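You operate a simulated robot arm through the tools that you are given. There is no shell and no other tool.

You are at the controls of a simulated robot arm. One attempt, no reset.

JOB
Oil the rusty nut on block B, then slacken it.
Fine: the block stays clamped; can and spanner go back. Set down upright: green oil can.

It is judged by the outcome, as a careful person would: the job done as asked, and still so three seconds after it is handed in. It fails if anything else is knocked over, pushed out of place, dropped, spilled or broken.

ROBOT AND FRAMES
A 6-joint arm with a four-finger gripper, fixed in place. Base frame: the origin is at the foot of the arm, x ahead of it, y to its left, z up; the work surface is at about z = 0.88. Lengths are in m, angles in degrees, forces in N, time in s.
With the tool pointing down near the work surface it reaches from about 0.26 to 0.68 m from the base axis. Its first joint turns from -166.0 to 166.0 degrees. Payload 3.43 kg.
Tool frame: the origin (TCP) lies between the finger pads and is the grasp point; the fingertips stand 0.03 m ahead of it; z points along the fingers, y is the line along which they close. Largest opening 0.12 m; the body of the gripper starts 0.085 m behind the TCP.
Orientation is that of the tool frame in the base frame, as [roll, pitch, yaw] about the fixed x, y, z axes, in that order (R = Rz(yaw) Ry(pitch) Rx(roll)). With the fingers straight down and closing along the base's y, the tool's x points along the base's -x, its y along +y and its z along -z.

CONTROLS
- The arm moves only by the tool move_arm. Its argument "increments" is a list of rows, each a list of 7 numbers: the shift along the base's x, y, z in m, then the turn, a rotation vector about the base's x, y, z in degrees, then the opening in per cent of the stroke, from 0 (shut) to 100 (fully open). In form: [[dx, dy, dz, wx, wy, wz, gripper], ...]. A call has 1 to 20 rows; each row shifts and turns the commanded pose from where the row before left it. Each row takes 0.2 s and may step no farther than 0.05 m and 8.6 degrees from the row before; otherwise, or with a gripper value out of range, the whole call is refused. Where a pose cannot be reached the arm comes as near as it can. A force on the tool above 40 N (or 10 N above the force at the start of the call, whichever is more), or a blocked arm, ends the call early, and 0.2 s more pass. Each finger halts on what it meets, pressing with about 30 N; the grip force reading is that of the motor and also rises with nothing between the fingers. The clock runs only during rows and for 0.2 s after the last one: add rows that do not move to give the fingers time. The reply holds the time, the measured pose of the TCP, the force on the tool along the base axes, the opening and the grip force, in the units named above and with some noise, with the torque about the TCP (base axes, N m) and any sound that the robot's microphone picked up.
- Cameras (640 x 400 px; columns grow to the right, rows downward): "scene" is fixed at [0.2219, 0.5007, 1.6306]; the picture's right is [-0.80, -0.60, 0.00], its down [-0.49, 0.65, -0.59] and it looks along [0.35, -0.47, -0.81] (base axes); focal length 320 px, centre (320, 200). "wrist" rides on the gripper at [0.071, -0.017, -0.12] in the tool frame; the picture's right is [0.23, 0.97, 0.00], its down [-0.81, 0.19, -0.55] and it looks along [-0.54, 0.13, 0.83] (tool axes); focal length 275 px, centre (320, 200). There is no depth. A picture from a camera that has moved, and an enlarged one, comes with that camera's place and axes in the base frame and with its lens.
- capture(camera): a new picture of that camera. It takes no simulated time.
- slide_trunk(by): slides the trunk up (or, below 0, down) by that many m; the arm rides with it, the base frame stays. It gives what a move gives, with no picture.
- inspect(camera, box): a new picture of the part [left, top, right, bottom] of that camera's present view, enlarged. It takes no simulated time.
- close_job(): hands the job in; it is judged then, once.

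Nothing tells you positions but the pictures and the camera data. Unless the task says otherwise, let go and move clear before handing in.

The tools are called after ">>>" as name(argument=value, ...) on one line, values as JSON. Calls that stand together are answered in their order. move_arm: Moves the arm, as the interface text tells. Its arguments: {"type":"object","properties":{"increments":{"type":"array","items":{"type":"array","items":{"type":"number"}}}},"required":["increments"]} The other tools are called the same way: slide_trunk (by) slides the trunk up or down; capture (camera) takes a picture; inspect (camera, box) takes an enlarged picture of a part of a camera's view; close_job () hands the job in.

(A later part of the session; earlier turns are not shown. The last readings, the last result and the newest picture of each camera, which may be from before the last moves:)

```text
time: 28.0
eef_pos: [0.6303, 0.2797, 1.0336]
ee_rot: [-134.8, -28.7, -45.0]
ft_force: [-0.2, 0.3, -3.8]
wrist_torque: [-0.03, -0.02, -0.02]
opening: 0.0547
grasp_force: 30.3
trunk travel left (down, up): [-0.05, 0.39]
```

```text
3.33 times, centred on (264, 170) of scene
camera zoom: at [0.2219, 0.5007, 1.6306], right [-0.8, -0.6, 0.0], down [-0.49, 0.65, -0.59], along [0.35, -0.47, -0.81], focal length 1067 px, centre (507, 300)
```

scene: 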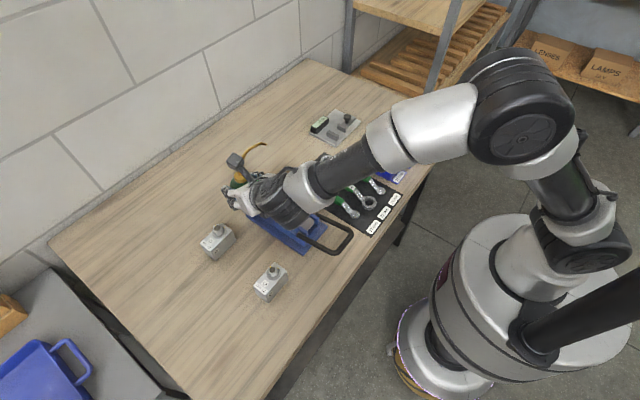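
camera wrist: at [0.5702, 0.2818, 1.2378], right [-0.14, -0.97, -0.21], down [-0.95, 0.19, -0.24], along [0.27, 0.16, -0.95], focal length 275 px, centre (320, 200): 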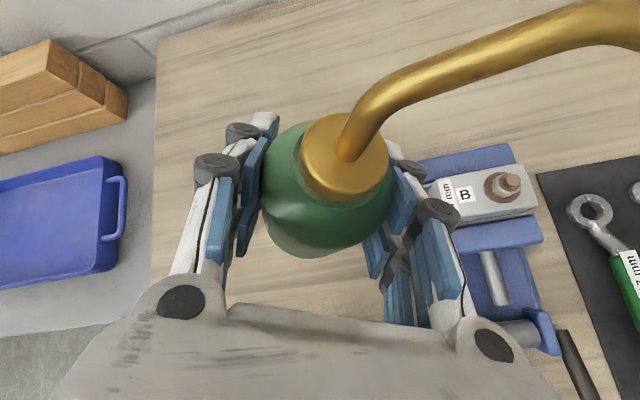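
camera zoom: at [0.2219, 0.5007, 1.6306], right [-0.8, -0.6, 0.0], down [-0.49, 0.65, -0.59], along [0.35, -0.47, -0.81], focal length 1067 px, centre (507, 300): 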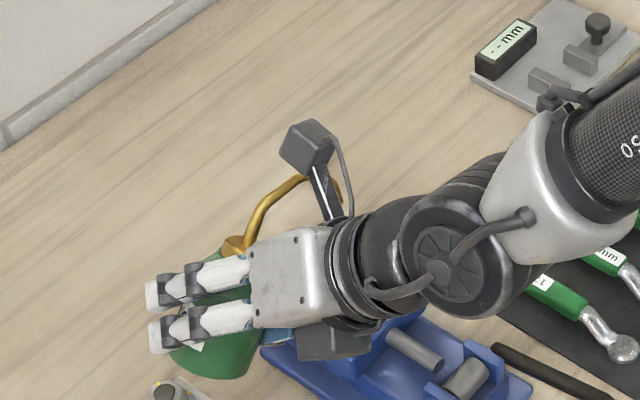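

>>> move_arm(increments=[[0, 0.001, 0.001, 4, 0, 0, 20], [0, 0.0004, 0.0044, 4, 0, 0, 20], [0, 0, 0, 0, 0, 0, 20]])

>>> capture(camera="wrist")

>>> inspect(camera="scene", box=[240, 130, 320, 210])

```text
time: 28.8
eef_pos: [0.6275, 0.2998, 1.0461]
ee_rot: [-129.4, -23.6, -48.5]
ft_force: [0.3, -0.4, -3.9]
wrist_torque: [0.01, -0.08, -0.01]
opening: 0.0545
grasp_force: 29.9
out of reach, approached as far as the arm can: row 2
trunk travel left (down, up): [-0.05, 0.39]
```

```text
taken
camera wrist: at [0.5853, 0.2228, 1.1594], right [-0.12, -0.79, -0.6], down [-0.96, 0.25, -0.14], along [0.26, 0.55, -0.79], focal length 275 px, centre (320, 200)
```

wrist: 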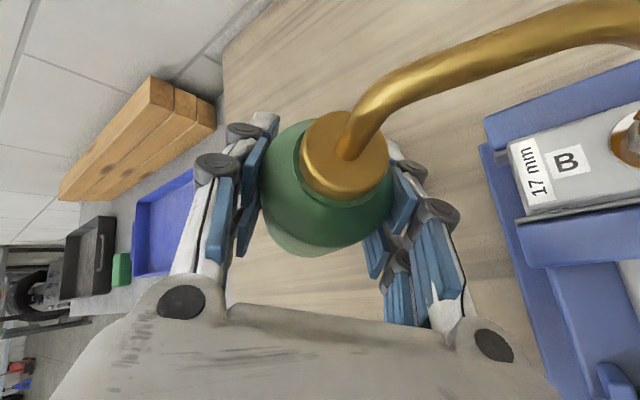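

```text
5.00 times, centred on (280, 170) of scene
camera zoom: at [0.2219, 0.5007, 1.6306], right [-0.8, -0.6, 0.0], down [-0.49, 0.65, -0.59], along [0.35, -0.47, -0.81], focal length 1601 px, centre (520, 350)
```

zoom: 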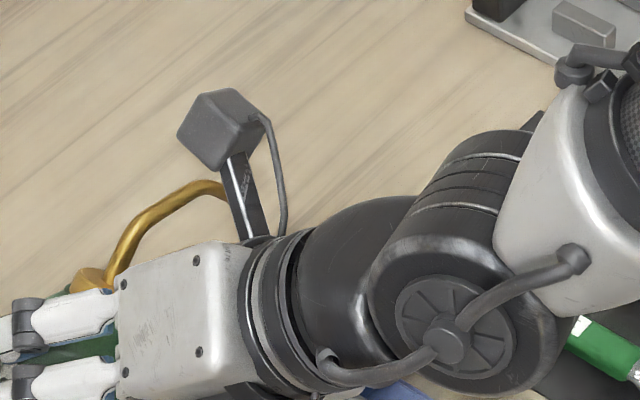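

>>> inspect(camera="wrist", box=[540, 80, 640, 190])

```text
3.64 times, centred on (590, 135) of wrist
camera zoom: at [0.5853, 0.2228, 1.1594], right [-0.12, -0.79, -0.6], down [-0.96, 0.25, -0.14], along [0.26, 0.55, -0.79], focal length 1001 px, centre (-662, 436)
```

zoom: 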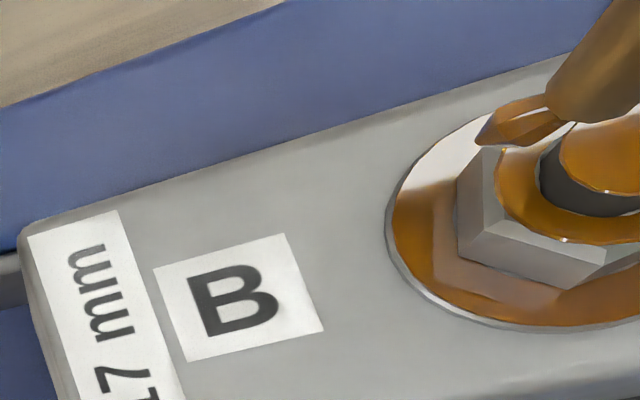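

The nut and washer now look wet amber and oil is coming from the tip, so it is oiled. I'm un-tilting the can at once to stop the flow.

>>> move_arm(increments=[[0, -0.012, 0.0, -8.5, 0, 0, 20], [0, -0.008, 0.005, -8.5, 0, 0, 20], [0, -0.006, 0.015, -8.5, 0, 0, 20], [0, -0.008, 0.02, -8.5, 0, 0, 20], [0, -0.008, 0.02, -8, 0, 0, 20], [0, 0, 0.0, -4, 0, 0, 20], [0, 0, 0, 0, 0, 0, 20]])

>>> capture(camera="wrist")

>>> capture(camera="scene")

```text
time: 30.4
eef_pos: [0.6277, 0.2551, 1.1068]
ee_rot: [-177.0, -49.5, -17.2]
ft_force: [-0.2, -0.4, -3.9]
wrist_torque: [0.02, -0.02, 0.0]
opening: 0.0547
grasp_force: 29.8
trunk travel left (down, up): [-0.05, 0.39]
```

```text
taken
camera wrist: at [0.5875, 0.2799, 1.2411], right [-0.11, -0.98, 0.14], down [-0.96, 0.07, -0.26], along [0.25, -0.17, -0.95], focal length 275 px, centre (320, 200)
```

wrist: 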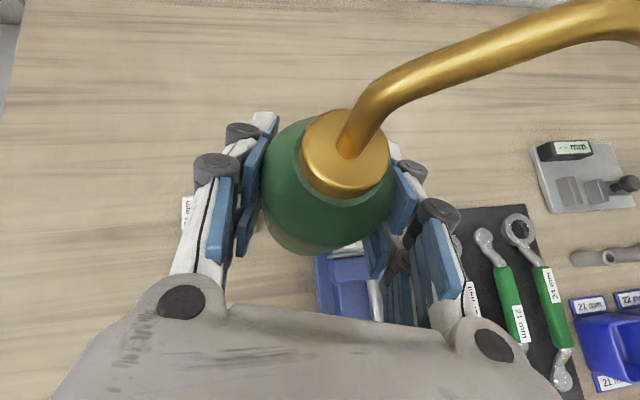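

```text
taken
```

scene: 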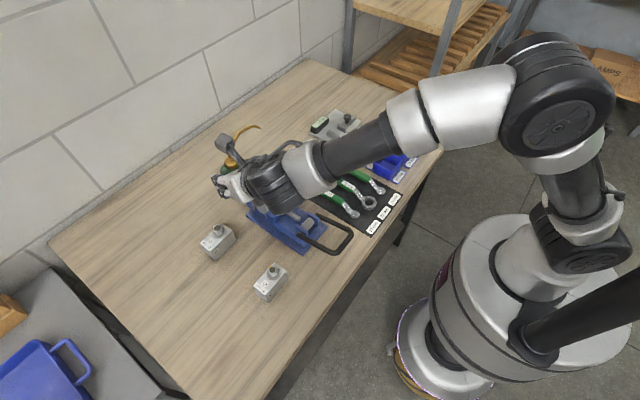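

The can is upright again. I'll bring the trunk back up by 0.2 m, since the first pick worked from there, and carry the can back over its place.

>>> slide_trunk(by=0.2)

>>> move_arm(increments=[[0.005, -0.02, -0.02, -1, 0, 0, 20], [0.01, -0.03, -0.03, -1, 0.1, 0, 20], [0.01, -0.03, -0.03, 0, 0, 0, 20], [0.01, -0.03, -0.03, 0, 0, 0, 20], [0.01, -0.03, -0.03, 0, 0, 0, 20], [0.01, -0.03, -0.02, 0, 0, 0, 20], [0.01, -0.03, -0.02, 0, 0, 0, 20], [0.01, -0.03, -0.02, 0, 0, 0, 20], [0.01, -0.025, -0.01, 0, 0, 0, 20], [0.004, -0.01, 0, 0, 0, 0, 20], [0, 0, 0, 0, 0, 0, 20]])

>>> capture(camera="scene")

>>> capture(camera="wrist")

```text
time: 32.5
eef_pos: [0.6282, 0.2553, 1.3058]
ee_rot: [-177.0, -49.5, -17.1]
ft_force: [-0.3, -0.4, -3.6]
wrist_torque: [0.02, 0.01, 0.0]
opening: 0.0546
grasp_force: 29.9
trunk travel left (down, up): [-0.25, 0.19]
```

```text
time: 34.9
eef_pos: [0.7182, -0.0094, 1.096]
ee_rot: [-180.0, -50.0, -14.8]
ft_force: [0.8, -0.1, -3.2]
wrist_torque: [-0.01, 0.0, 0.03]
opening: 0.0549
grasp_force: 29.7
trunk travel left (down, up): [-0.25, 0.19]
```

```text
taken
```

scene: 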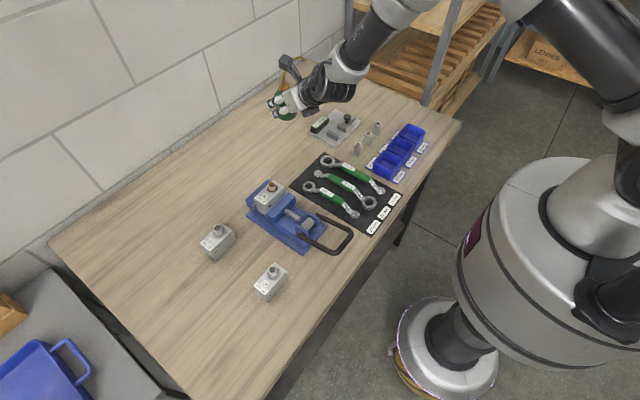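

```text
taken
camera wrist: at [0.6776, 0.0191, 1.2296], right [-0.11, -0.98, 0.18], down [-0.96, 0.06, -0.26], along [0.25, -0.2, -0.95], focal length 275 px, centre (320, 200)
```

wrist: 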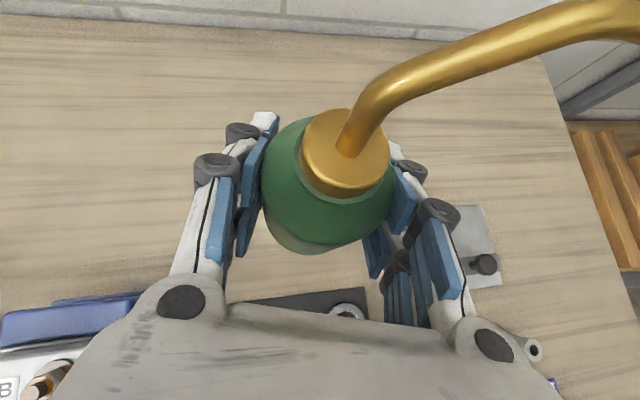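

>>> inspect(camera="scene", box=[230, 165, 326, 245])

>>> move_arm(increments=[[0, 0, -0.035, 0, 0, 0, 20], [0, 0, -0.04, 0, 0, 0, 20], [0, 0, -0.04, 0, 0, 0, 20], [0, 0, -0.03, 0, 0, 0, 20], [0, 0, -0.017, 0, 0, 0, 20], [0, 0, -0.006, 0, 0, 0, 20], [0, 0, 0, 0, 0, 0, 20]])

```text
5.00 times, centred on (278, 205) of scene
camera zoom: at [0.2219, 0.5007, 1.6306], right [-0.8, -0.6, 0.0], down [-0.49, 0.65, -0.59], along [0.35, -0.47, -0.81], focal length 1601 px, centre (530, 175)
```

zoom: 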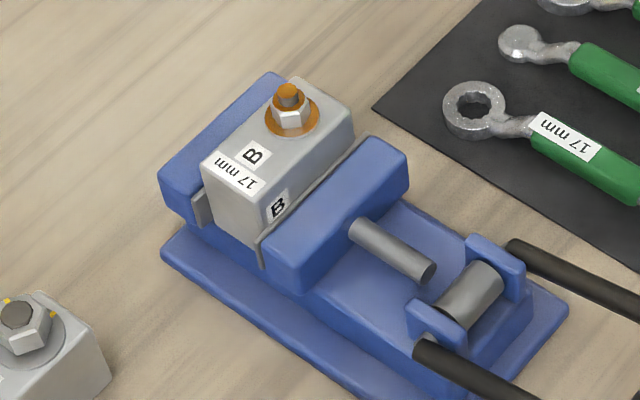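

```text
time: 36.5
eef_pos: [0.7152, -0.0071, 0.9287]
ee_rot: [180.0, -50.0, -14.9]
ft_force: [0.2, -0.3, -4.0]
wrist_torque: [0.01, 0.01, -0.01]
opening: 0.0547
grasp_force: 29.8
trunk travel left (down, up): [-0.25, 0.19]
```

The nut and washer are oiled and the bench is clean. The can hovers about 1 cm above its spot, so I'll lower it in small steps until it touches.

>>> move_arm(increments=[[0.001, 0, -0.004, 0, 0, 0, 20], [0, 0, -0.003, 0, 0, 0, 20], [0, 0, 0, 0, 0, 0, 20]])

>>> move_arm(increments=[[0, 0, -0.002, 0, 0, 0, 20], [0, 0, 0, 0, 0, 0, 20]])

>>> move_arm(increments=[[0, 0, -0.002, 0, 0, 0, 20], [0, 0, 0, 0, 0, 0, 20]])

```text
time: 37.3
eef_pos: [0.7167, -0.0085, 0.9223]
ee_rot: [-180.0, -50.0, -14.9]
ft_force: [0.6, 0.2, -4.2]
wrist_torque: [-0.03, -0.02, 0.03]
opening: 0.0548
grasp_force: 29.6
trunk travel left (down, up): [-0.25, 0.19]
```

```text
time: 37.9
eef_pos: [0.7166, -0.0089, 0.9195]
ee_rot: [-180.0, -49.9, -14.9]
ft_force: [-1.0, 0.1, -4.2]
wrist_torque: [-0.01, -0.04, -0.05]
opening: 0.0549
grasp_force: 30.2
trunk travel left (down, up): [-0.25, 0.19]
```

```text
time: 38.5
eef_pos: [0.7175, -0.0078, 0.9164]
ee_rot: [-180.0, -50.0, -14.9]
ft_force: [0.7, -0.2, -2.8]
wrist_torque: [-0.02, -0.01, 0.01]
opening: 0.0548
grasp_force: 29.8
trunk travel left (down, up): [-0.25, 0.19]
```

>>> move_arm(increments=[[0, 0, -0.0015, 0, 0, 0, 20], [0, 0, 0, 0, 0, 0, 20]])

```text
time: 39.1
eef_pos: [0.7183, -0.0089, 0.9157]
ee_rot: [180.0, -50.2, -14.9]
ft_force: [-0.6, 1.7, 0.6]
wrist_torque: [0.07, 0.0, 0.01]
opening: 0.0549
grasp_force: 30.1
trunk travel left (down, up): [-0.25, 0.19]
```

Contact: the load has come off the gripper. One more half-millimetre, then I'll open gently.

>>> move_arm(increments=[[0, 0, -0.0007, 0, 0, 0, 20], [0, 0, 0, 0, 0, 0, 20]])

>>> inspect(camera="scene", box=[250, 100, 378, 180])

```text
time: 39.7
eef_pos: [0.7181, -0.0088, 0.9159]
ee_rot: [180.0, -50.2, -14.9]
ft_force: [-3.7, 2.9, 5.7]
wrist_torque: [0.03, 0.06, -0.03]
opening: 0.055
grasp_force: 29.7
trunk travel left (down, up): [-0.25, 0.19]
```

```text
5.00 times, centred on (314, 140) of scene
camera zoom: at [0.2219, 0.5007, 1.6306], right [-0.8, -0.6, 0.0], down [-0.49, 0.65, -0.59], along [0.35, -0.47, -0.81], focal length 1601 px, centre (350, 500)
```

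zoom: 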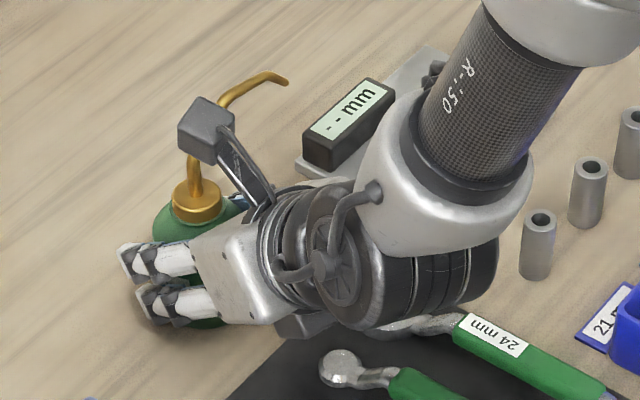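

>>> move_arm(increments=[[0, 0, 0, 0, 0, 0, 50], [0, 0, 0, 0, 0, 0, 60], [0, 0, 0, 0, 0, 0, 80], [0, 0, 0, 0, 0, 0, 100], [0, 0, 0, 0, 0, 0, 100], [0, 0, 0, 0, 0, 0, 100]])

>>> capture(camera="wrist")

>>> inspect(camera="scene", box=[250, 100, 378, 180])

```text
time: 41.1
eef_pos: [0.7187, -0.0089, 0.915]
ee_rot: [180.0, -50.0, -14.8]
ft_force: [-0.6, -0.4, -0.1]
wrist_torque: [-0.01, -0.02, 0.0]
opening: 0.1199
grasp_force: 0.0
trunk travel left (down, up): [-0.25, 0.19]
```

```text
taken
camera wrist: at [0.6783, 0.0193, 1.0493], right [-0.11, -0.98, 0.18], down [-0.96, 0.06, -0.27], along [0.25, -0.2, -0.95], focal length 275 px, centre (320, 200)
```

wrist: 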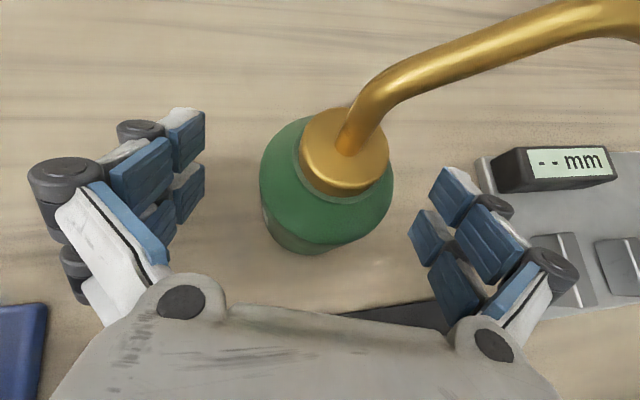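

```text
5.00 times, centred on (314, 140) of scene
camera zoom: at [0.2219, 0.5007, 1.6306], right [-0.8, -0.6, 0.0], down [-0.49, 0.65, -0.59], along [0.35, -0.47, -0.81], focal length 1601 px, centre (350, 500)
```

zoom: 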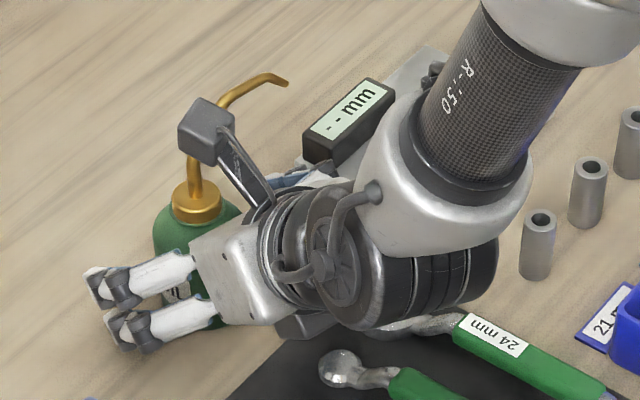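

The can stands upright on its spot. I'll back straight out along the tool axis, then rise and return the tool to pointing straight down.

>>> move_arm(increments=[[-0.0148, 0.004, 0.0129, 0, 0, 0, 100], [-0.0222, 0.0059, 0.0193, 0, 0, 0, 100], [-0.0222, 0.0059, 0.0193, 0, 0, 0, 100], [-0.0222, 0.0059, 0.0193, 0, 0, 0, 100], [-0.0222, 0.0059, 0.0193, 0, 0, 0, 100], [-0.02, 0, 0.04, 0, 0, 0, 100], [-0.02, 0, 0.045, 0, 0, 0, 100], [-0.02, 0, 0.045, 0, 0, 0, 100], [-0.02, 0, 0.045, 2.157, 8.05, 0, 100], [-0.02, 0, 0.04, 2.157, 8.05, 0, 100], [-0.02, 0.01, 0, 2.157, 8.05, 0, 100], [0, 0.01, 0, 2.157, 8.05, 0, 100], [0, 0, 0, 2.157, 8.05, 0, 100], [0, 0, 0, 2.157, 8.05, 0, 100], [0, 0, 0, 0, 0, 0, 100]])

>>> capture(camera="scene")

```text
time: 44.3
eef_pos: [0.494, 0.0381, 1.2209]
ee_rot: [-179.9, 0.1, -14.9]
ft_force: [0.3, -0.3, 0.2]
wrist_torque: [0.02, -0.04, 0.02]
opening: 0.1203
grasp_force: 0.0
trunk travel left (down, up): [-0.25, 0.19]
```

```text
taken
```

scene: 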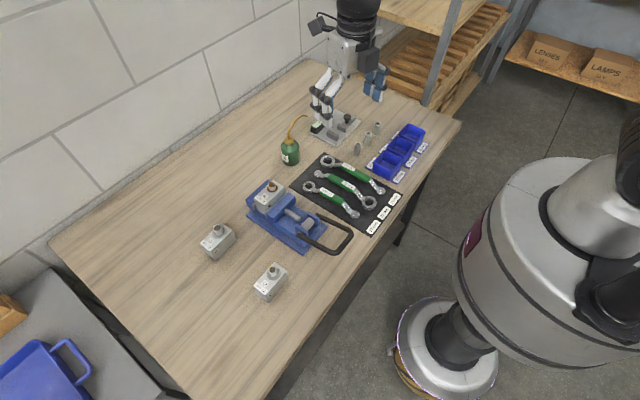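

The can is back and upright. Now I'll unwind the wrist to its original heading (-180°) so that the loosening turn has plenty of travel.

>>> move_arm(increments=[[0, 0, 0, 0, 0, -8.25, 100], [0, 0, 0, 0, 0, -8.25, 100], [0, 0, 0, 0, 0, -8.25, 100], [0, 0, 0, 0, 0, -8.25, 100], [0, 0, 0, 0, 0, -8.25, 100], [0, 0, 0, 0, 0, -8.25, 100], [0, 0, 0, 0, 0, -8.25, 100], [0, 0, 0, 0, 0, -8.25, 100], [0, 0, 0, 0, 0, -8.25, 100], [0, 0, 0, 0, 0, -8.25, 100], [0, 0, 0, 0, 0, -8.25, 100], [0, 0, 0, 0, 0, -8.25, 100], [0, 0, 0, 0, 0, -8.25, 100], [0, 0, 0, 0, 0, -8.25, 100], [0, 0, 0, 0, 0, -8.25, 100], [0, 0, 0, 0, 0, -8.25, 100], [0, 0, 0, 0, 0, -8.25, 100], [0, 0, 0, 0, 0, -8.25, 100], [0, 0, 0, 0, 0, -8.25, 100], [0, 0, 0, 0, 0, -8.25, 100]])

>>> capture(camera="wrist")

>>> inspect(camera="scene", box=[290, 145, 402, 235])

>>> inspect(camera="scene", box=[250, 170, 298, 210])

```text
time: 48.5
eef_pos: [0.4935, 0.0377, 1.2205]
ee_rot: [-179.9, -0.1, 179.9]
ft_force: [-0.5, -0.1, 0.9]
wrist_torque: [0.02, 0.02, -0.01]
opening: 0.1199
grasp_force: 0.1
trunk travel left (down, up): [-0.25, 0.19]
```

```text
taken
camera wrist: at [0.4232, 0.0215, 1.3428], right [-0.23, 0.97, 0.0], down [0.81, 0.19, 0.55], along [0.54, 0.13, -0.83], focal length 275 px, centre (320, 200)
```

wrist: 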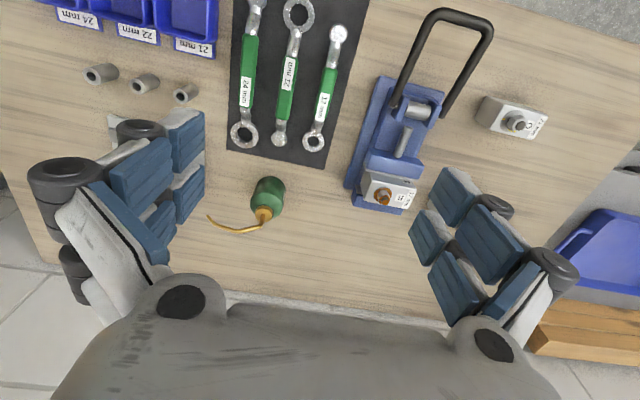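

```text
4.44 times, centred on (346, 190) of scene
camera zoom: at [0.2219, 0.5007, 1.6306], right [-0.8, -0.6, 0.0], down [-0.49, 0.65, -0.59], along [0.35, -0.47, -0.81], focal length 1423 px, centre (204, 244)
```

zoom: 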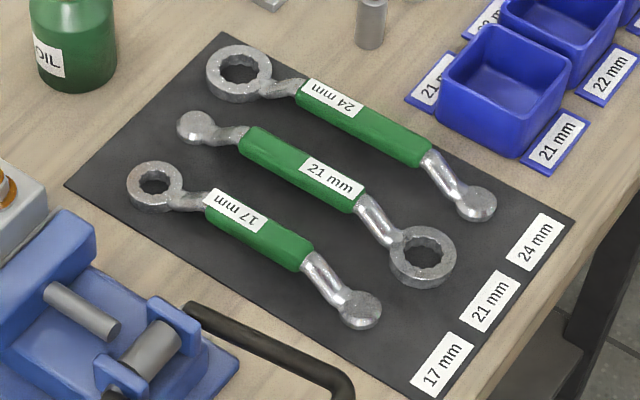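

```text
10.00 times, centred on (274, 190) of scene
camera zoom: at [0.2219, 0.5007, 1.6306], right [-0.8, -0.6, 0.0], down [-0.49, 0.65, -0.59], along [0.35, -0.47, -0.81], focal length 3202 px, centre (780, 300)
```

zoom: 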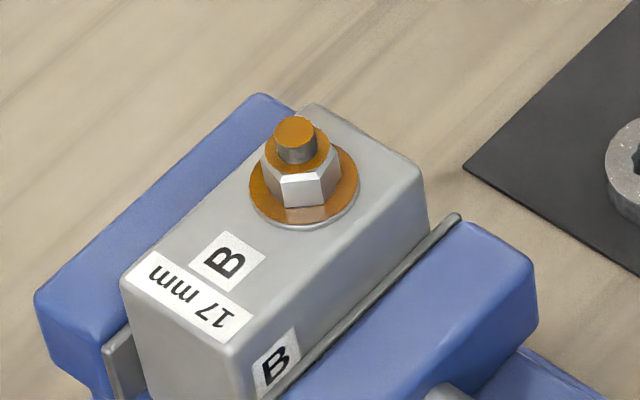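

>>> inspect(camera="wrist", box=[290, 20, 354, 160])

>>> inspect(camera="wrist", box=[300, 125, 332, 157])

>>> inspect(camera="wrist", box=[350, 170, 414, 210])

```text
2.86 times, centred on (322, 90) of wrist
camera zoom: at [0.4232, 0.0215, 1.3428], right [-0.23, 0.97, 0.0], down [0.81, 0.19, 0.55], along [0.54, 0.13, -0.83], focal length 786 px, centre (314, 514)
```

zoom: 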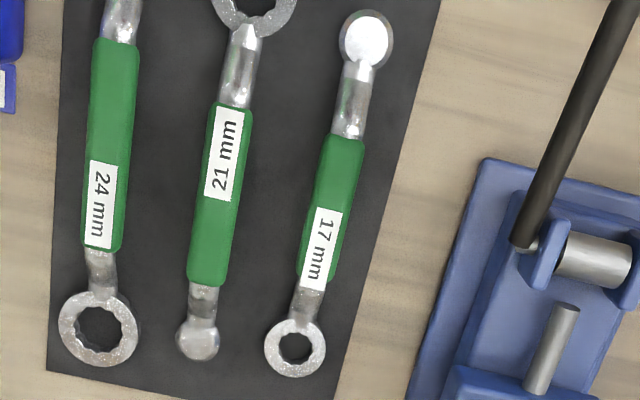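

```text
12.50 times, centred on (316, 141) of wrist
camera zoom: at [0.4232, 0.0215, 1.3428], right [-0.23, 0.97, 0.0], down [0.81, 0.19, 0.55], along [0.54, 0.13, -0.83], focal length 3441 px, centre (370, 938)
```

zoom: 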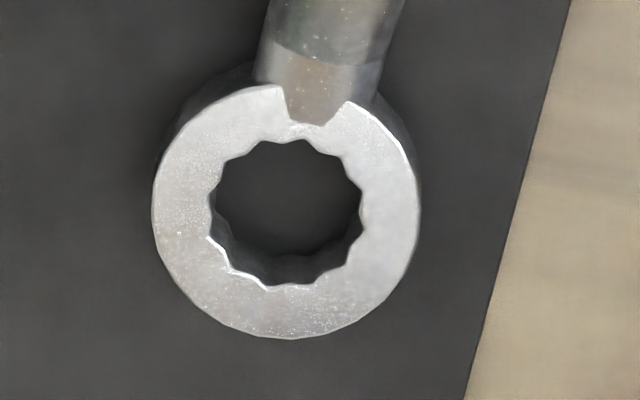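

```text
10.00 times, centred on (382, 190) of wrist
camera zoom: at [0.4232, 0.0215, 1.3428], right [-0.23, 0.97, 0.0], down [0.81, 0.19, 0.55], along [0.54, 0.13, -0.83], focal length 2753 px, centre (-300, 300)
```

zoom: 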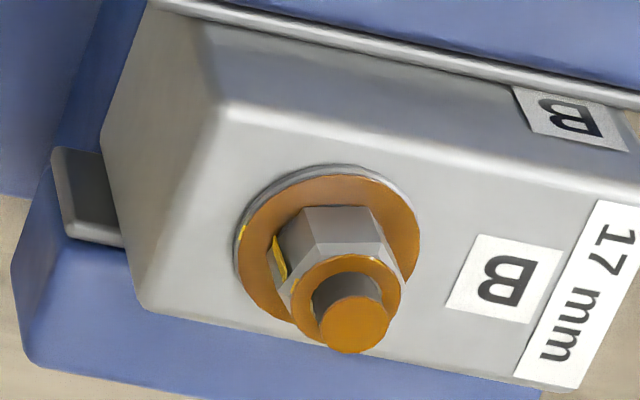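

>>> inspect(camera="wrist", box=[307, 133, 323, 151])

>>> inspect(camera="scene", box=[315, 178, 335, 194])

```text
16.00 times, centred on (315, 142) of wrist
camera zoom: at [0.4232, 0.0215, 1.3428], right [-0.23, 0.97, 0.0], down [0.81, 0.19, 0.55], along [0.54, 0.13, -0.83], focal length 4404 px, centre (400, 1128)
```

zoom: 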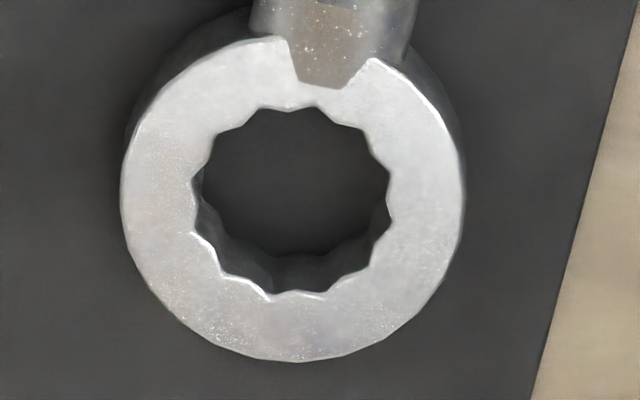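

```text
16.00 times, centred on (325, 186) of scene
camera zoom: at [0.2219, 0.5007, 1.6306], right [-0.8, -0.6, 0.0], down [-0.49, 0.65, -0.59], along [0.35, -0.47, -0.81], focal length 5123 px, centre (240, 424)
```

zoom: 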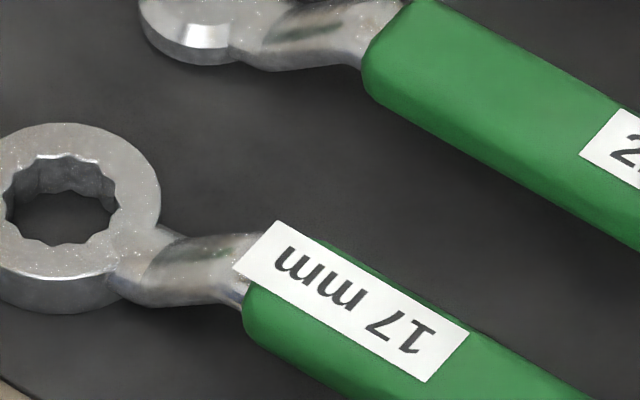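

The ring's notches line up with its handle axis, and the nut's corners point to about 43° mod 60°, so the spanner should go on with its handle at azimuth about 163°. I'll go above the 17 mm handle at (0.508, 0.053) with the fingers part-closed so they clear the 21 mm spanner.

>>> move_arm(increments=[[0.0145, 0.0153, -0.04, 0, 0, 0, 40], [0, 0, -0.045, 0, 0, 0, 40], [0, 0, -0.045, 0, 0, 0, 40], [0, 0, -0.045, 0, 0, 0, 40], [0, 0, -0.045, 0, 0, 0, 40], [0, 0, 0, 0, 0, 0, 40]])

>>> capture(camera="wrist")

>>> inspect(camera="scene", box=[290, 130, 402, 230])

```text
time: 49.9
eef_pos: [0.5094, 0.0525, 1.0003]
ee_rot: [-179.9, 0.1, 180.0]
ft_force: [0.4, -0.3, 0.4]
wrist_torque: [0.02, 0.01, 0.0]
opening: 0.048
grasp_force: 0.0
trunk travel left (down, up): [-0.25, 0.19]
```

```text
taken
camera wrist: at [0.4383, 0.0353, 1.123], right [-0.23, 0.97, 0.0], down [0.81, 0.19, 0.55], along [0.54, 0.13, -0.83], focal length 275 px, centre (320, 200)
```

wrist: 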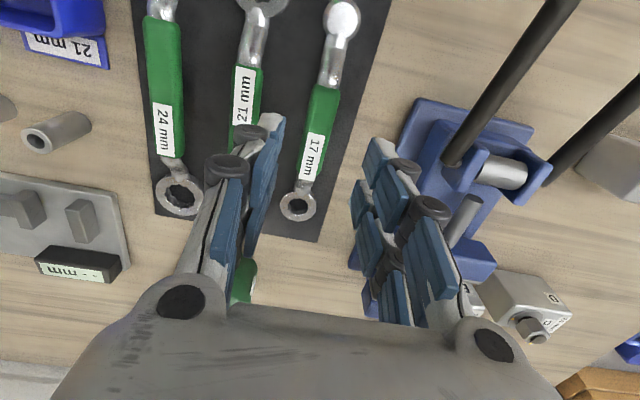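

```text
4.00 times, centred on (346, 180) of scene
camera zoom: at [0.2219, 0.5007, 1.6306], right [-0.8, -0.6, 0.0], down [-0.49, 0.65, -0.59], along [0.35, -0.47, -0.81], focal length 1281 px, centre (216, 280)
```

zoom: 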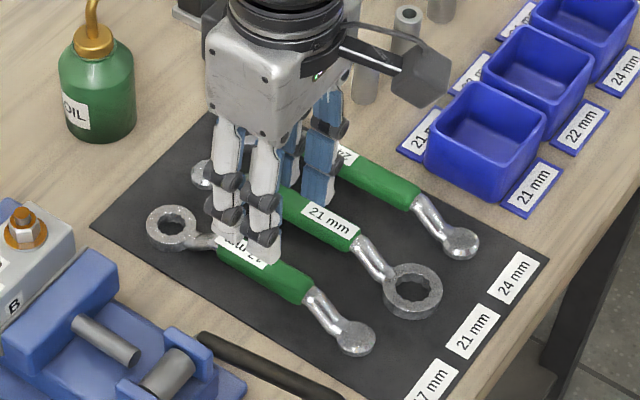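

The fingers straddle the 17 mm handle with clear gaps. I'm descending.

>>> move_arm(increments=[[-0.001, 0, -0.03, 0, 0, 0, 40], [0, 0, -0.03, 0, 0, 0, 40], [0, 0, -0.012, 0, 0, 0, 40], [0, 0, 0, 0, 0, 0, 40]])

>>> inspect(camera="scene", box=[300, 150, 380, 220])

>>> capture(camera="wrist")

```text
time: 50.9
eef_pos: [0.5075, 0.0541, 0.9293]
ee_rot: [-179.9, 0.0, 180.0]
ft_force: [0.2, 0.1, 0.5]
wrist_torque: [0.03, -0.01, -0.01]
opening: 0.0479
grasp_force: 0.0
trunk travel left (down, up): [-0.25, 0.19]
```

```text
5.71 times, centred on (340, 185) of scene
camera zoom: at [0.2219, 0.5007, 1.6306], right [-0.8, -0.6, 0.0], down [-0.49, 0.65, -0.59], along [0.35, -0.47, -0.81], focal length 1830 px, centre (206, 286)
```

zoom: 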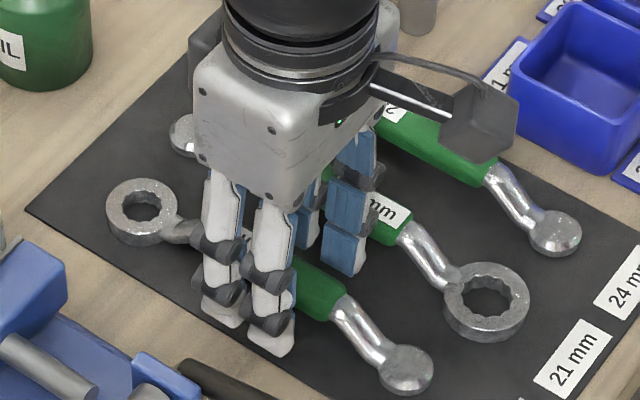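

```text
taken
camera wrist: at [0.4366, 0.0364, 1.0511], right [-0.23, 0.97, 0.0], down [0.81, 0.19, 0.55], along [0.54, 0.13, -0.83], focal length 275 px, centre (320, 200)
```

wrist: 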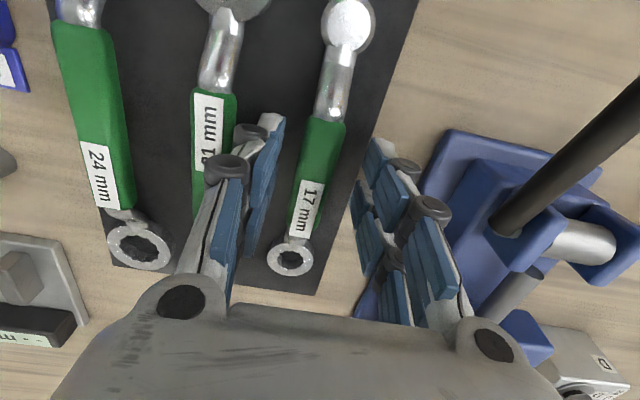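

>>> move_arm(increments=[[0, -0.001, -0.005, 0, 0, 0, 40], [0, 0, -0.004, 0, 0, 0, 40], [0, 0, 0, 0, 0, 0, 40]])

>>> move_arm(increments=[[0, 0, -0.003, 0, 0, 0, 40], [0, 0, 0, 0, 0, 0, 40]])

```text
time: 51.7
eef_pos: [0.5069, 0.0508, 0.9191]
ee_rot: [-179.9, 0.1, -180.0]
ft_force: [-0.9, -0.1, 0.2]
wrist_torque: [0.01, -0.04, 0.0]
opening: 0.0481
grasp_force: 0.1
trunk travel left (down, up): [-0.25, 0.19]
```

```text
time: 52.3
eef_pos: [0.5072, 0.0525, 0.917]
ee_rot: [-179.9, 0.0, -180.0]
ft_force: [-0.3, 0.6, 0.5]
wrist_torque: [-0.03, -0.01, 0.0]
opening: 0.048
grasp_force: 0.1
trunk travel left (down, up): [-0.25, 0.19]
```

>>> move_arm(increments=[[0, 0, 0, 0, 0, 0, 25], [0, 0, 0, 0, 0, 0, 15], [0, 0, 0, 0, 0, 0, 5], [0, 0, 0, 0, 0, 0, 0], [0, 0, 0, 0, 0, 0, 0]])

>>> capture(camera="wrist")

>>> inspect(camera="scene", box=[300, 150, 380, 220])

```text
time: 53.5
eef_pos: [0.5078, 0.0524, 0.9167]
ee_rot: [-180.0, 0.0, -180.0]
ft_force: [0.2, -1.0, 0.2]
wrist_torque: [0.01, 0.01, 0.0]
opening: 0.0209
grasp_force: 29.3
trunk travel left (down, up): [-0.25, 0.19]
```

```text
taken
camera wrist: at [0.4365, 0.0353, 1.0387], right [-0.23, 0.97, 0.0], down [0.81, 0.19, 0.55], along [0.54, 0.13, -0.83], focal length 275 px, centre (320, 200)
```

wrist: 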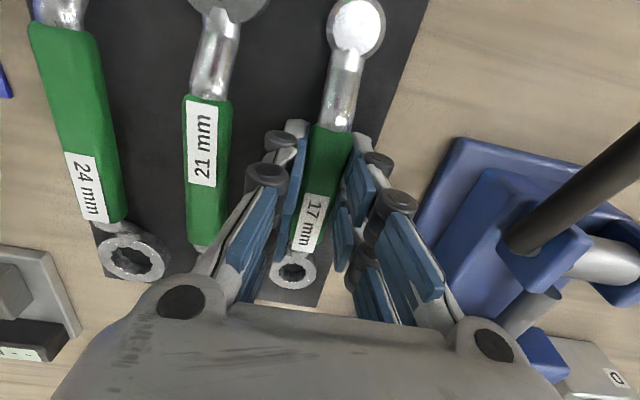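

```text
5.71 times, centred on (340, 185) of scene
camera zoom: at [0.2219, 0.5007, 1.6306], right [-0.8, -0.6, 0.0], down [-0.49, 0.65, -0.59], along [0.35, -0.47, -0.81], focal length 1830 px, centre (206, 286)
```

zoom: 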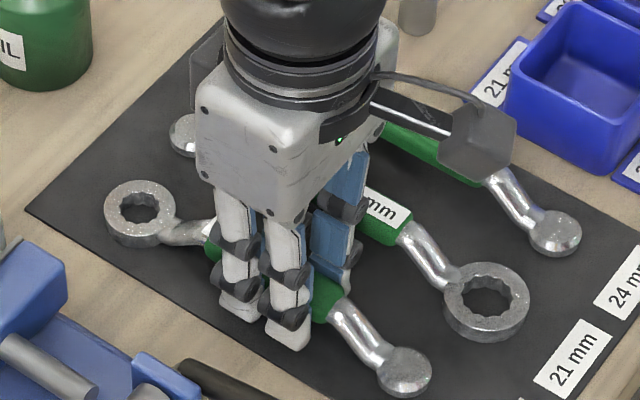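

The spanner is gripped across its 21 mm wide handle. I'm lifting it straight up and will check it hangs level.

>>> move_arm(increments=[[0, 0, 0.015, 0, 0, 0, 0], [0, 0, 0.03, 0, 0, 0, 0], [0, 0, 0.04, 0, 0, 0, 0], [0, 0, 0.04, 0, 0, 0, 0], [0, 0, 0.035, 0, 0, 0, 0], [0, 0, 0, 0, 0, 0, 0]])

>>> capture(camera="wrist")

>>> inspect(camera="scene", box=[260, 110, 388, 210])

```text
time: 54.9
eef_pos: [0.5108, 0.0536, 1.0745]
ee_rot: [-179.8, 0.0, 180.0]
ft_force: [0.3, 0.2, -1.2]
wrist_torque: [-0.04, 0.07, 0.03]
opening: 0.0209
grasp_force: 30.1
trunk travel left (down, up): [-0.25, 0.19]
```

```text
taken
camera wrist: at [0.4383, 0.0372, 1.1969], right [-0.23, 0.97, 0.0], down [0.81, 0.19, 0.55], along [0.54, 0.13, -0.83], focal length 275 px, centre (320, 200)
```

wrist: 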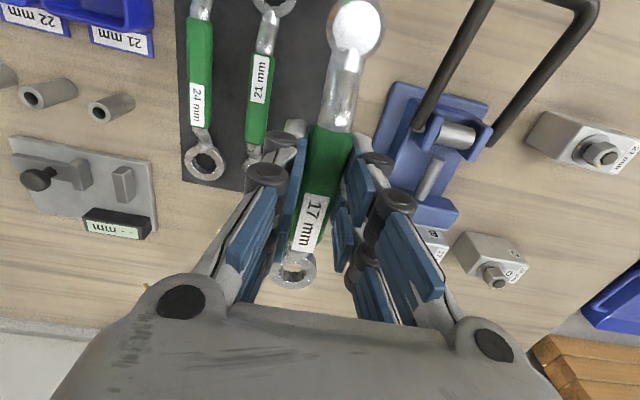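

```text
4.00 times, centred on (324, 160) of scene
camera zoom: at [0.2219, 0.5007, 1.6306], right [-0.8, -0.6, 0.0], down [-0.49, 0.65, -0.59], along [0.35, -0.47, -0.81], focal length 1281 px, centre (304, 360)
```

zoom: 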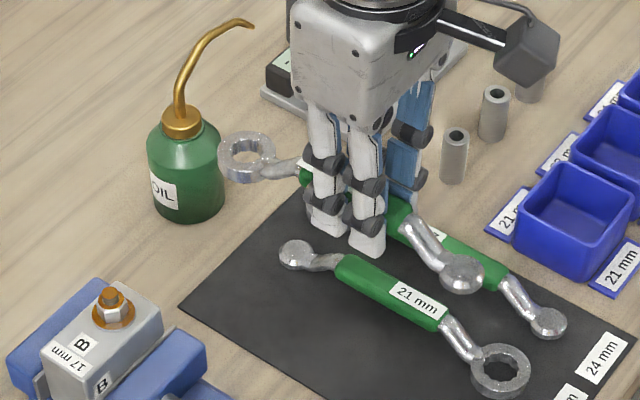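

The spanner is level and rigid in the grip. I'll rotate it by -16.6° and bring the ring over the nut, staying about 3 cm above the bolt end.

>>> move_arm(increments=[[0.004, 0.02, 0, 0, 0, -3.3, 0], [0.005, 0.03, 0, 0, 0, -3.3, 0], [0.006, 0.035, 0, 0, 0, -3.4, 0], [0.006, 0.035, 0, 0, 0, -3.3, 0], [0.0053, 0.02, 0, 0, 0, -3.3, 0], [0, 0, 0, 0, 0, 0, 0]])

>>> capture(camera="wrist")

>>> inspect(camera="scene", box=[240, 150, 320, 220])

>>> inspect(camera="wrist", box=[260, 230, 350, 300])

```text
time: 56.3
eef_pos: [0.5331, 0.1926, 1.0779]
ee_rot: [-179.8, 0.0, 163.3]
ft_force: [-0.5, -0.2, -0.8]
wrist_torque: [0.04, 0.05, 0.0]
opening: 0.0212
grasp_force: 30.0
trunk travel left (down, up): [-0.25, 0.19]
```

```text
taken
camera wrist: at [0.4597, 0.1977, 1.1997], right [0.06, 1.0, 0.0], down [0.83, -0.05, 0.55], along [0.55, -0.03, -0.83], focal length 275 px, centre (320, 200)
```

wrist: 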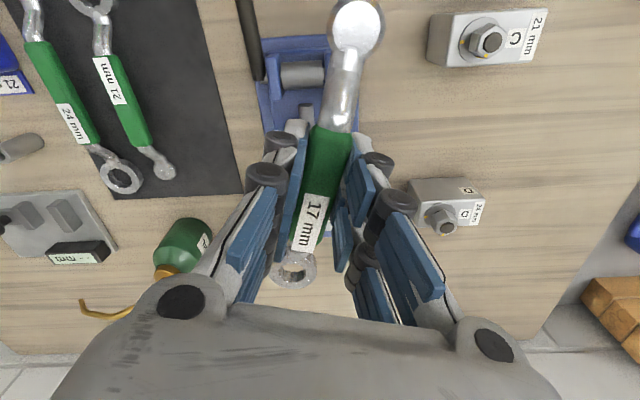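

```text
5.71 times, centred on (280, 185) of scene
camera zoom: at [0.2219, 0.5007, 1.6306], right [-0.8, -0.6, 0.0], down [-0.49, 0.65, -0.59], along [0.35, -0.47, -0.81], focal length 1830 px, centre (549, 286)
```

zoom: 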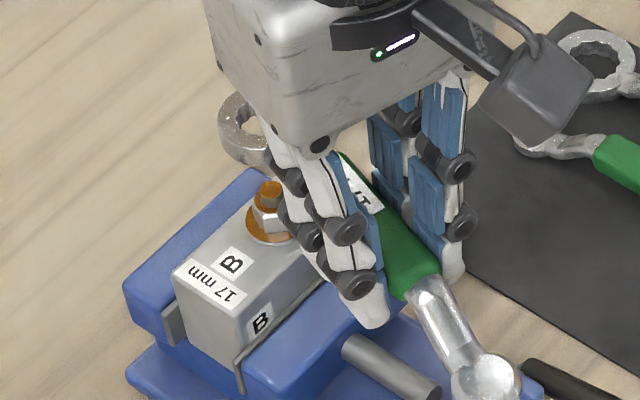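

```text
5.71 times, centred on (305, 265) of wrist
camera zoom: at [0.4597, 0.1977, 1.1997], right [0.06, 1.0, 0.0], down [0.83, -0.05, 0.55], along [0.55, -0.03, -0.83], focal length 1573 px, centre (406, -171)
```

zoom: 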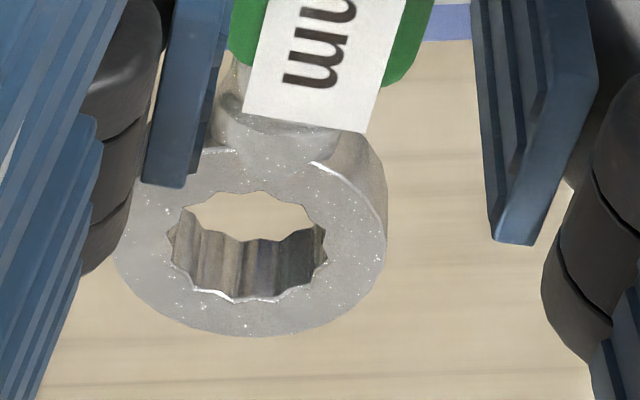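

>>> inspect(camera="scene", box=[255, 155, 295, 185])

>>> move_arm(increments=[[0, 0, 0, 0, 0, 0, 0]])

```text
13.33 times, centred on (275, 170) of scene
camera zoom: at [0.2219, 0.5007, 1.6306], right [-0.8, -0.6, 0.0], down [-0.49, 0.65, -0.59], along [0.35, -0.47, -0.81], focal length 4269 px, centre (920, 600)
```

zoom: 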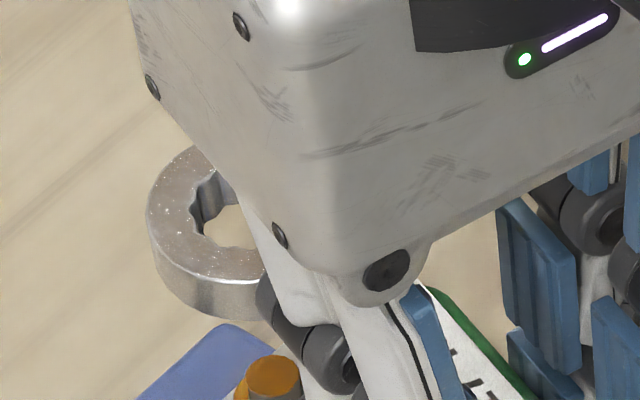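

```text
time: 56.7
eef_pos: [0.5323, 0.193, 1.0765]
ee_rot: [-179.9, 0.0, 163.4]
ft_force: [0.1, 0.3, -1.8]
wrist_torque: [0.0, 0.09, 0.0]
opening: 0.0211
grasp_force: 29.8
trunk travel left (down, up): [-0.25, 0.19]
```

By triangulation the ring is over the bolt to within about 2 mm. I'll lower until the ring hovers just above the bolt end and check again.

>>> move_arm(increments=[[0.001, 0, -0.015, 0, 0, 0, 0], [0, 0, -0.014, 0, 0, 0, 0], [0, 0, 0, 0, 0, 0, 0]])

>>> inspect(camera="scene", box=[255, 155, 303, 195])

>>> inspect(camera="wrist", box=[260, 230, 350, 300])

```text
time: 57.5
eef_pos: [0.5349, 0.1929, 1.0471]
ee_rot: [179.9, 0.0, 163.4]
ft_force: [0.6, 0.5, -1.4]
wrist_torque: [0.02, 0.01, -0.02]
opening: 0.0209
grasp_force: 29.9
trunk travel left (down, up): [-0.25, 0.19]
```

```text
10.00 times, centred on (279, 175) of scene
camera zoom: at [0.2219, 0.5007, 1.6306], right [-0.8, -0.6, 0.0], down [-0.49, 0.65, -0.59], along [0.35, -0.47, -0.81], focal length 3202 px, centre (730, 450)
```

zoom: 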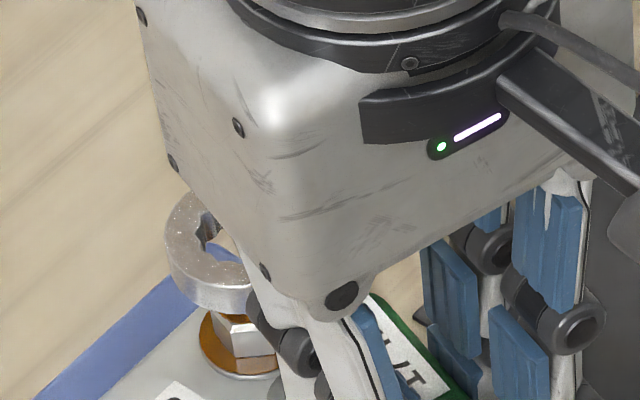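

```text
5.71 times, centred on (305, 265) of wrist
camera zoom: at [0.4612, 0.197, 1.1697], right [0.06, 1.0, 0.0], down [0.83, -0.05, 0.55], along [0.55, -0.03, -0.83], focal length 1573 px, centre (406, -171)
```

zoom: 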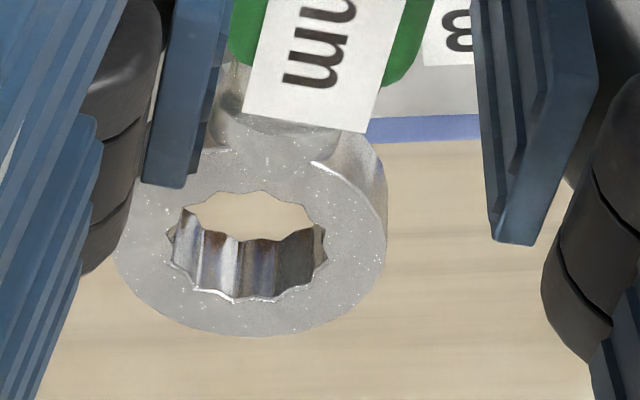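

>>> move_arm(increments=[[0.0005, 0.0003, -0.005, 0, 0, 0, 0], [0, 0, -0.005, 0, 0, 0, 0], [0, 0, 0, 0, 0, 0, 0]])

>>> inspect(camera="wrist", box=[260, 230, 350, 300])

>>> inspect(camera="scene", box=[255, 160, 303, 200])

```text
time: 58.3
eef_pos: [0.5344, 0.1939, 1.0375]
ee_rot: [-179.9, 0.0, 163.4]
ft_force: [0.2, -0.2, -2.0]
wrist_torque: [0.03, 0.03, -0.01]
opening: 0.0211
grasp_force: 30.6
trunk travel left (down, up): [-0.25, 0.19]
```

```text
5.71 times, centred on (305, 265) of wrist
camera zoom: at [0.4622, 0.1977, 1.1594], right [0.06, 1.0, 0.0], down [0.83, -0.05, 0.55], along [0.55, -0.03, -0.83], focal length 1573 px, centre (406, -171)
```

zoom: 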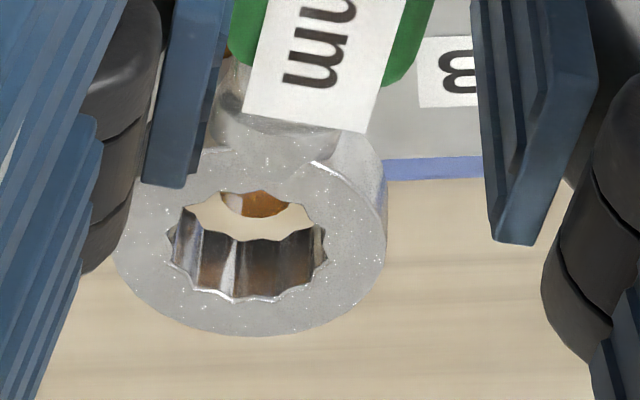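

```text
10.00 times, centred on (279, 180) of scene
camera zoom: at [0.2219, 0.5007, 1.6306], right [-0.8, -0.6, 0.0], down [-0.49, 0.65, -0.59], along [0.35, -0.47, -0.81], focal length 3202 px, centre (730, 400)
```

zoom: 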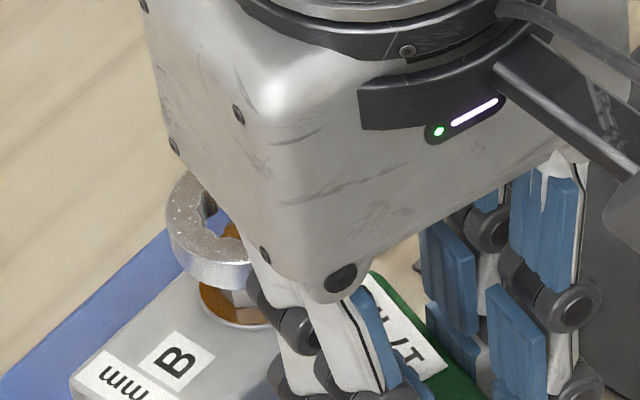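

>>> inspect(camera="wrist", box=[280, 252, 312, 280])

>>> inspect(camera="scene", box=[262, 172, 286, 192])

```text
14.29 times, centred on (296, 266) of wrist
camera zoom: at [0.4622, 0.1977, 1.1594], right [0.06, 1.0, 0.0], down [0.83, -0.05, 0.55], along [0.55, -0.03, -0.83], focal length 3932 px, centre (663, -743)
```

zoom: 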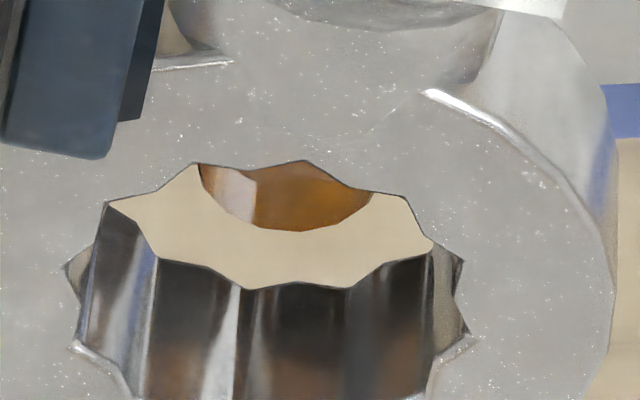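

```text
16.00 times, centred on (274, 182) of scene
camera zoom: at [0.2219, 0.5007, 1.6306], right [-0.8, -0.6, 0.0], down [-0.49, 0.65, -0.59], along [0.35, -0.47, -0.81], focal length 5123 px, centre (1056, 488)
```

zoom: 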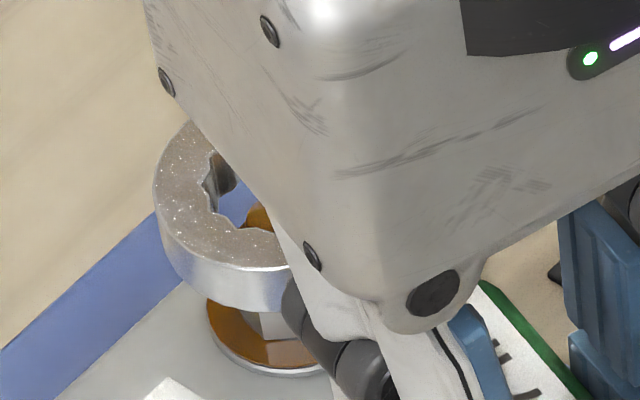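

The bolt end shows up inside the ring and the two agree to within about a millimetre. I'll lower gently in small steps and watch the force.

>>> move_arm(increments=[[0, 0, -0.003, 0, 0, 0, 0], [0, 0, -0.003, 0, 0, 0, 0], [0, 0, 0, 0, 0, 0, 0]])

>>> inspect(camera="wrist", box=[280, 252, 312, 280])

>>> inspect(camera="scene", box=[262, 172, 286, 192])

```text
time: 59.1
eef_pos: [0.5371, 0.1935, 1.0309]
ee_rot: [-179.9, 0.0, 163.4]
ft_force: [1.0, -0.3, -1.9]
wrist_torque: [0.01, 0.03, 0.03]
opening: 0.0211
grasp_force: 29.8
trunk travel left (down, up): [-0.25, 0.19]
```

```text
14.29 times, centred on (296, 266) of wrist
camera zoom: at [0.4628, 0.1976, 1.1535], right [0.06, 1.0, 0.0], down [0.83, -0.05, 0.55], along [0.55, -0.03, -0.83], focal length 3932 px, centre (663, -743)
```

zoom: 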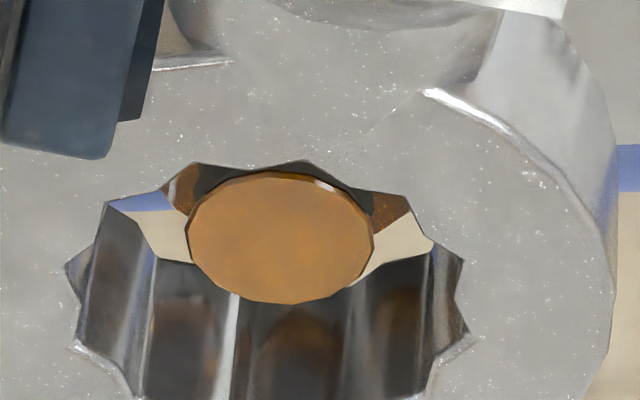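

```text
16.00 times, centred on (274, 182) of scene
camera zoom: at [0.2219, 0.5007, 1.6306], right [-0.8, -0.6, 0.0], down [-0.49, 0.65, -0.59], along [0.35, -0.47, -0.81], focal length 5123 px, centre (1056, 488)
```

zoom: 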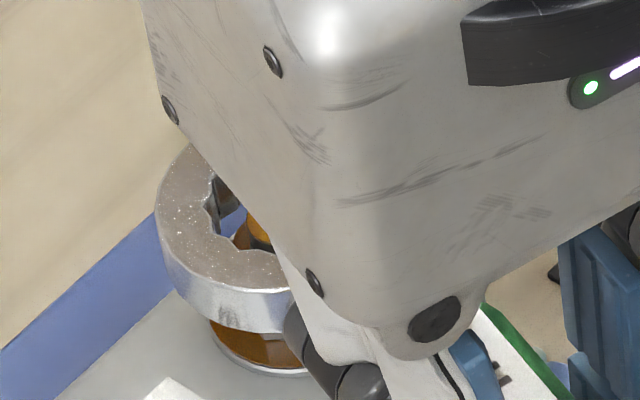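

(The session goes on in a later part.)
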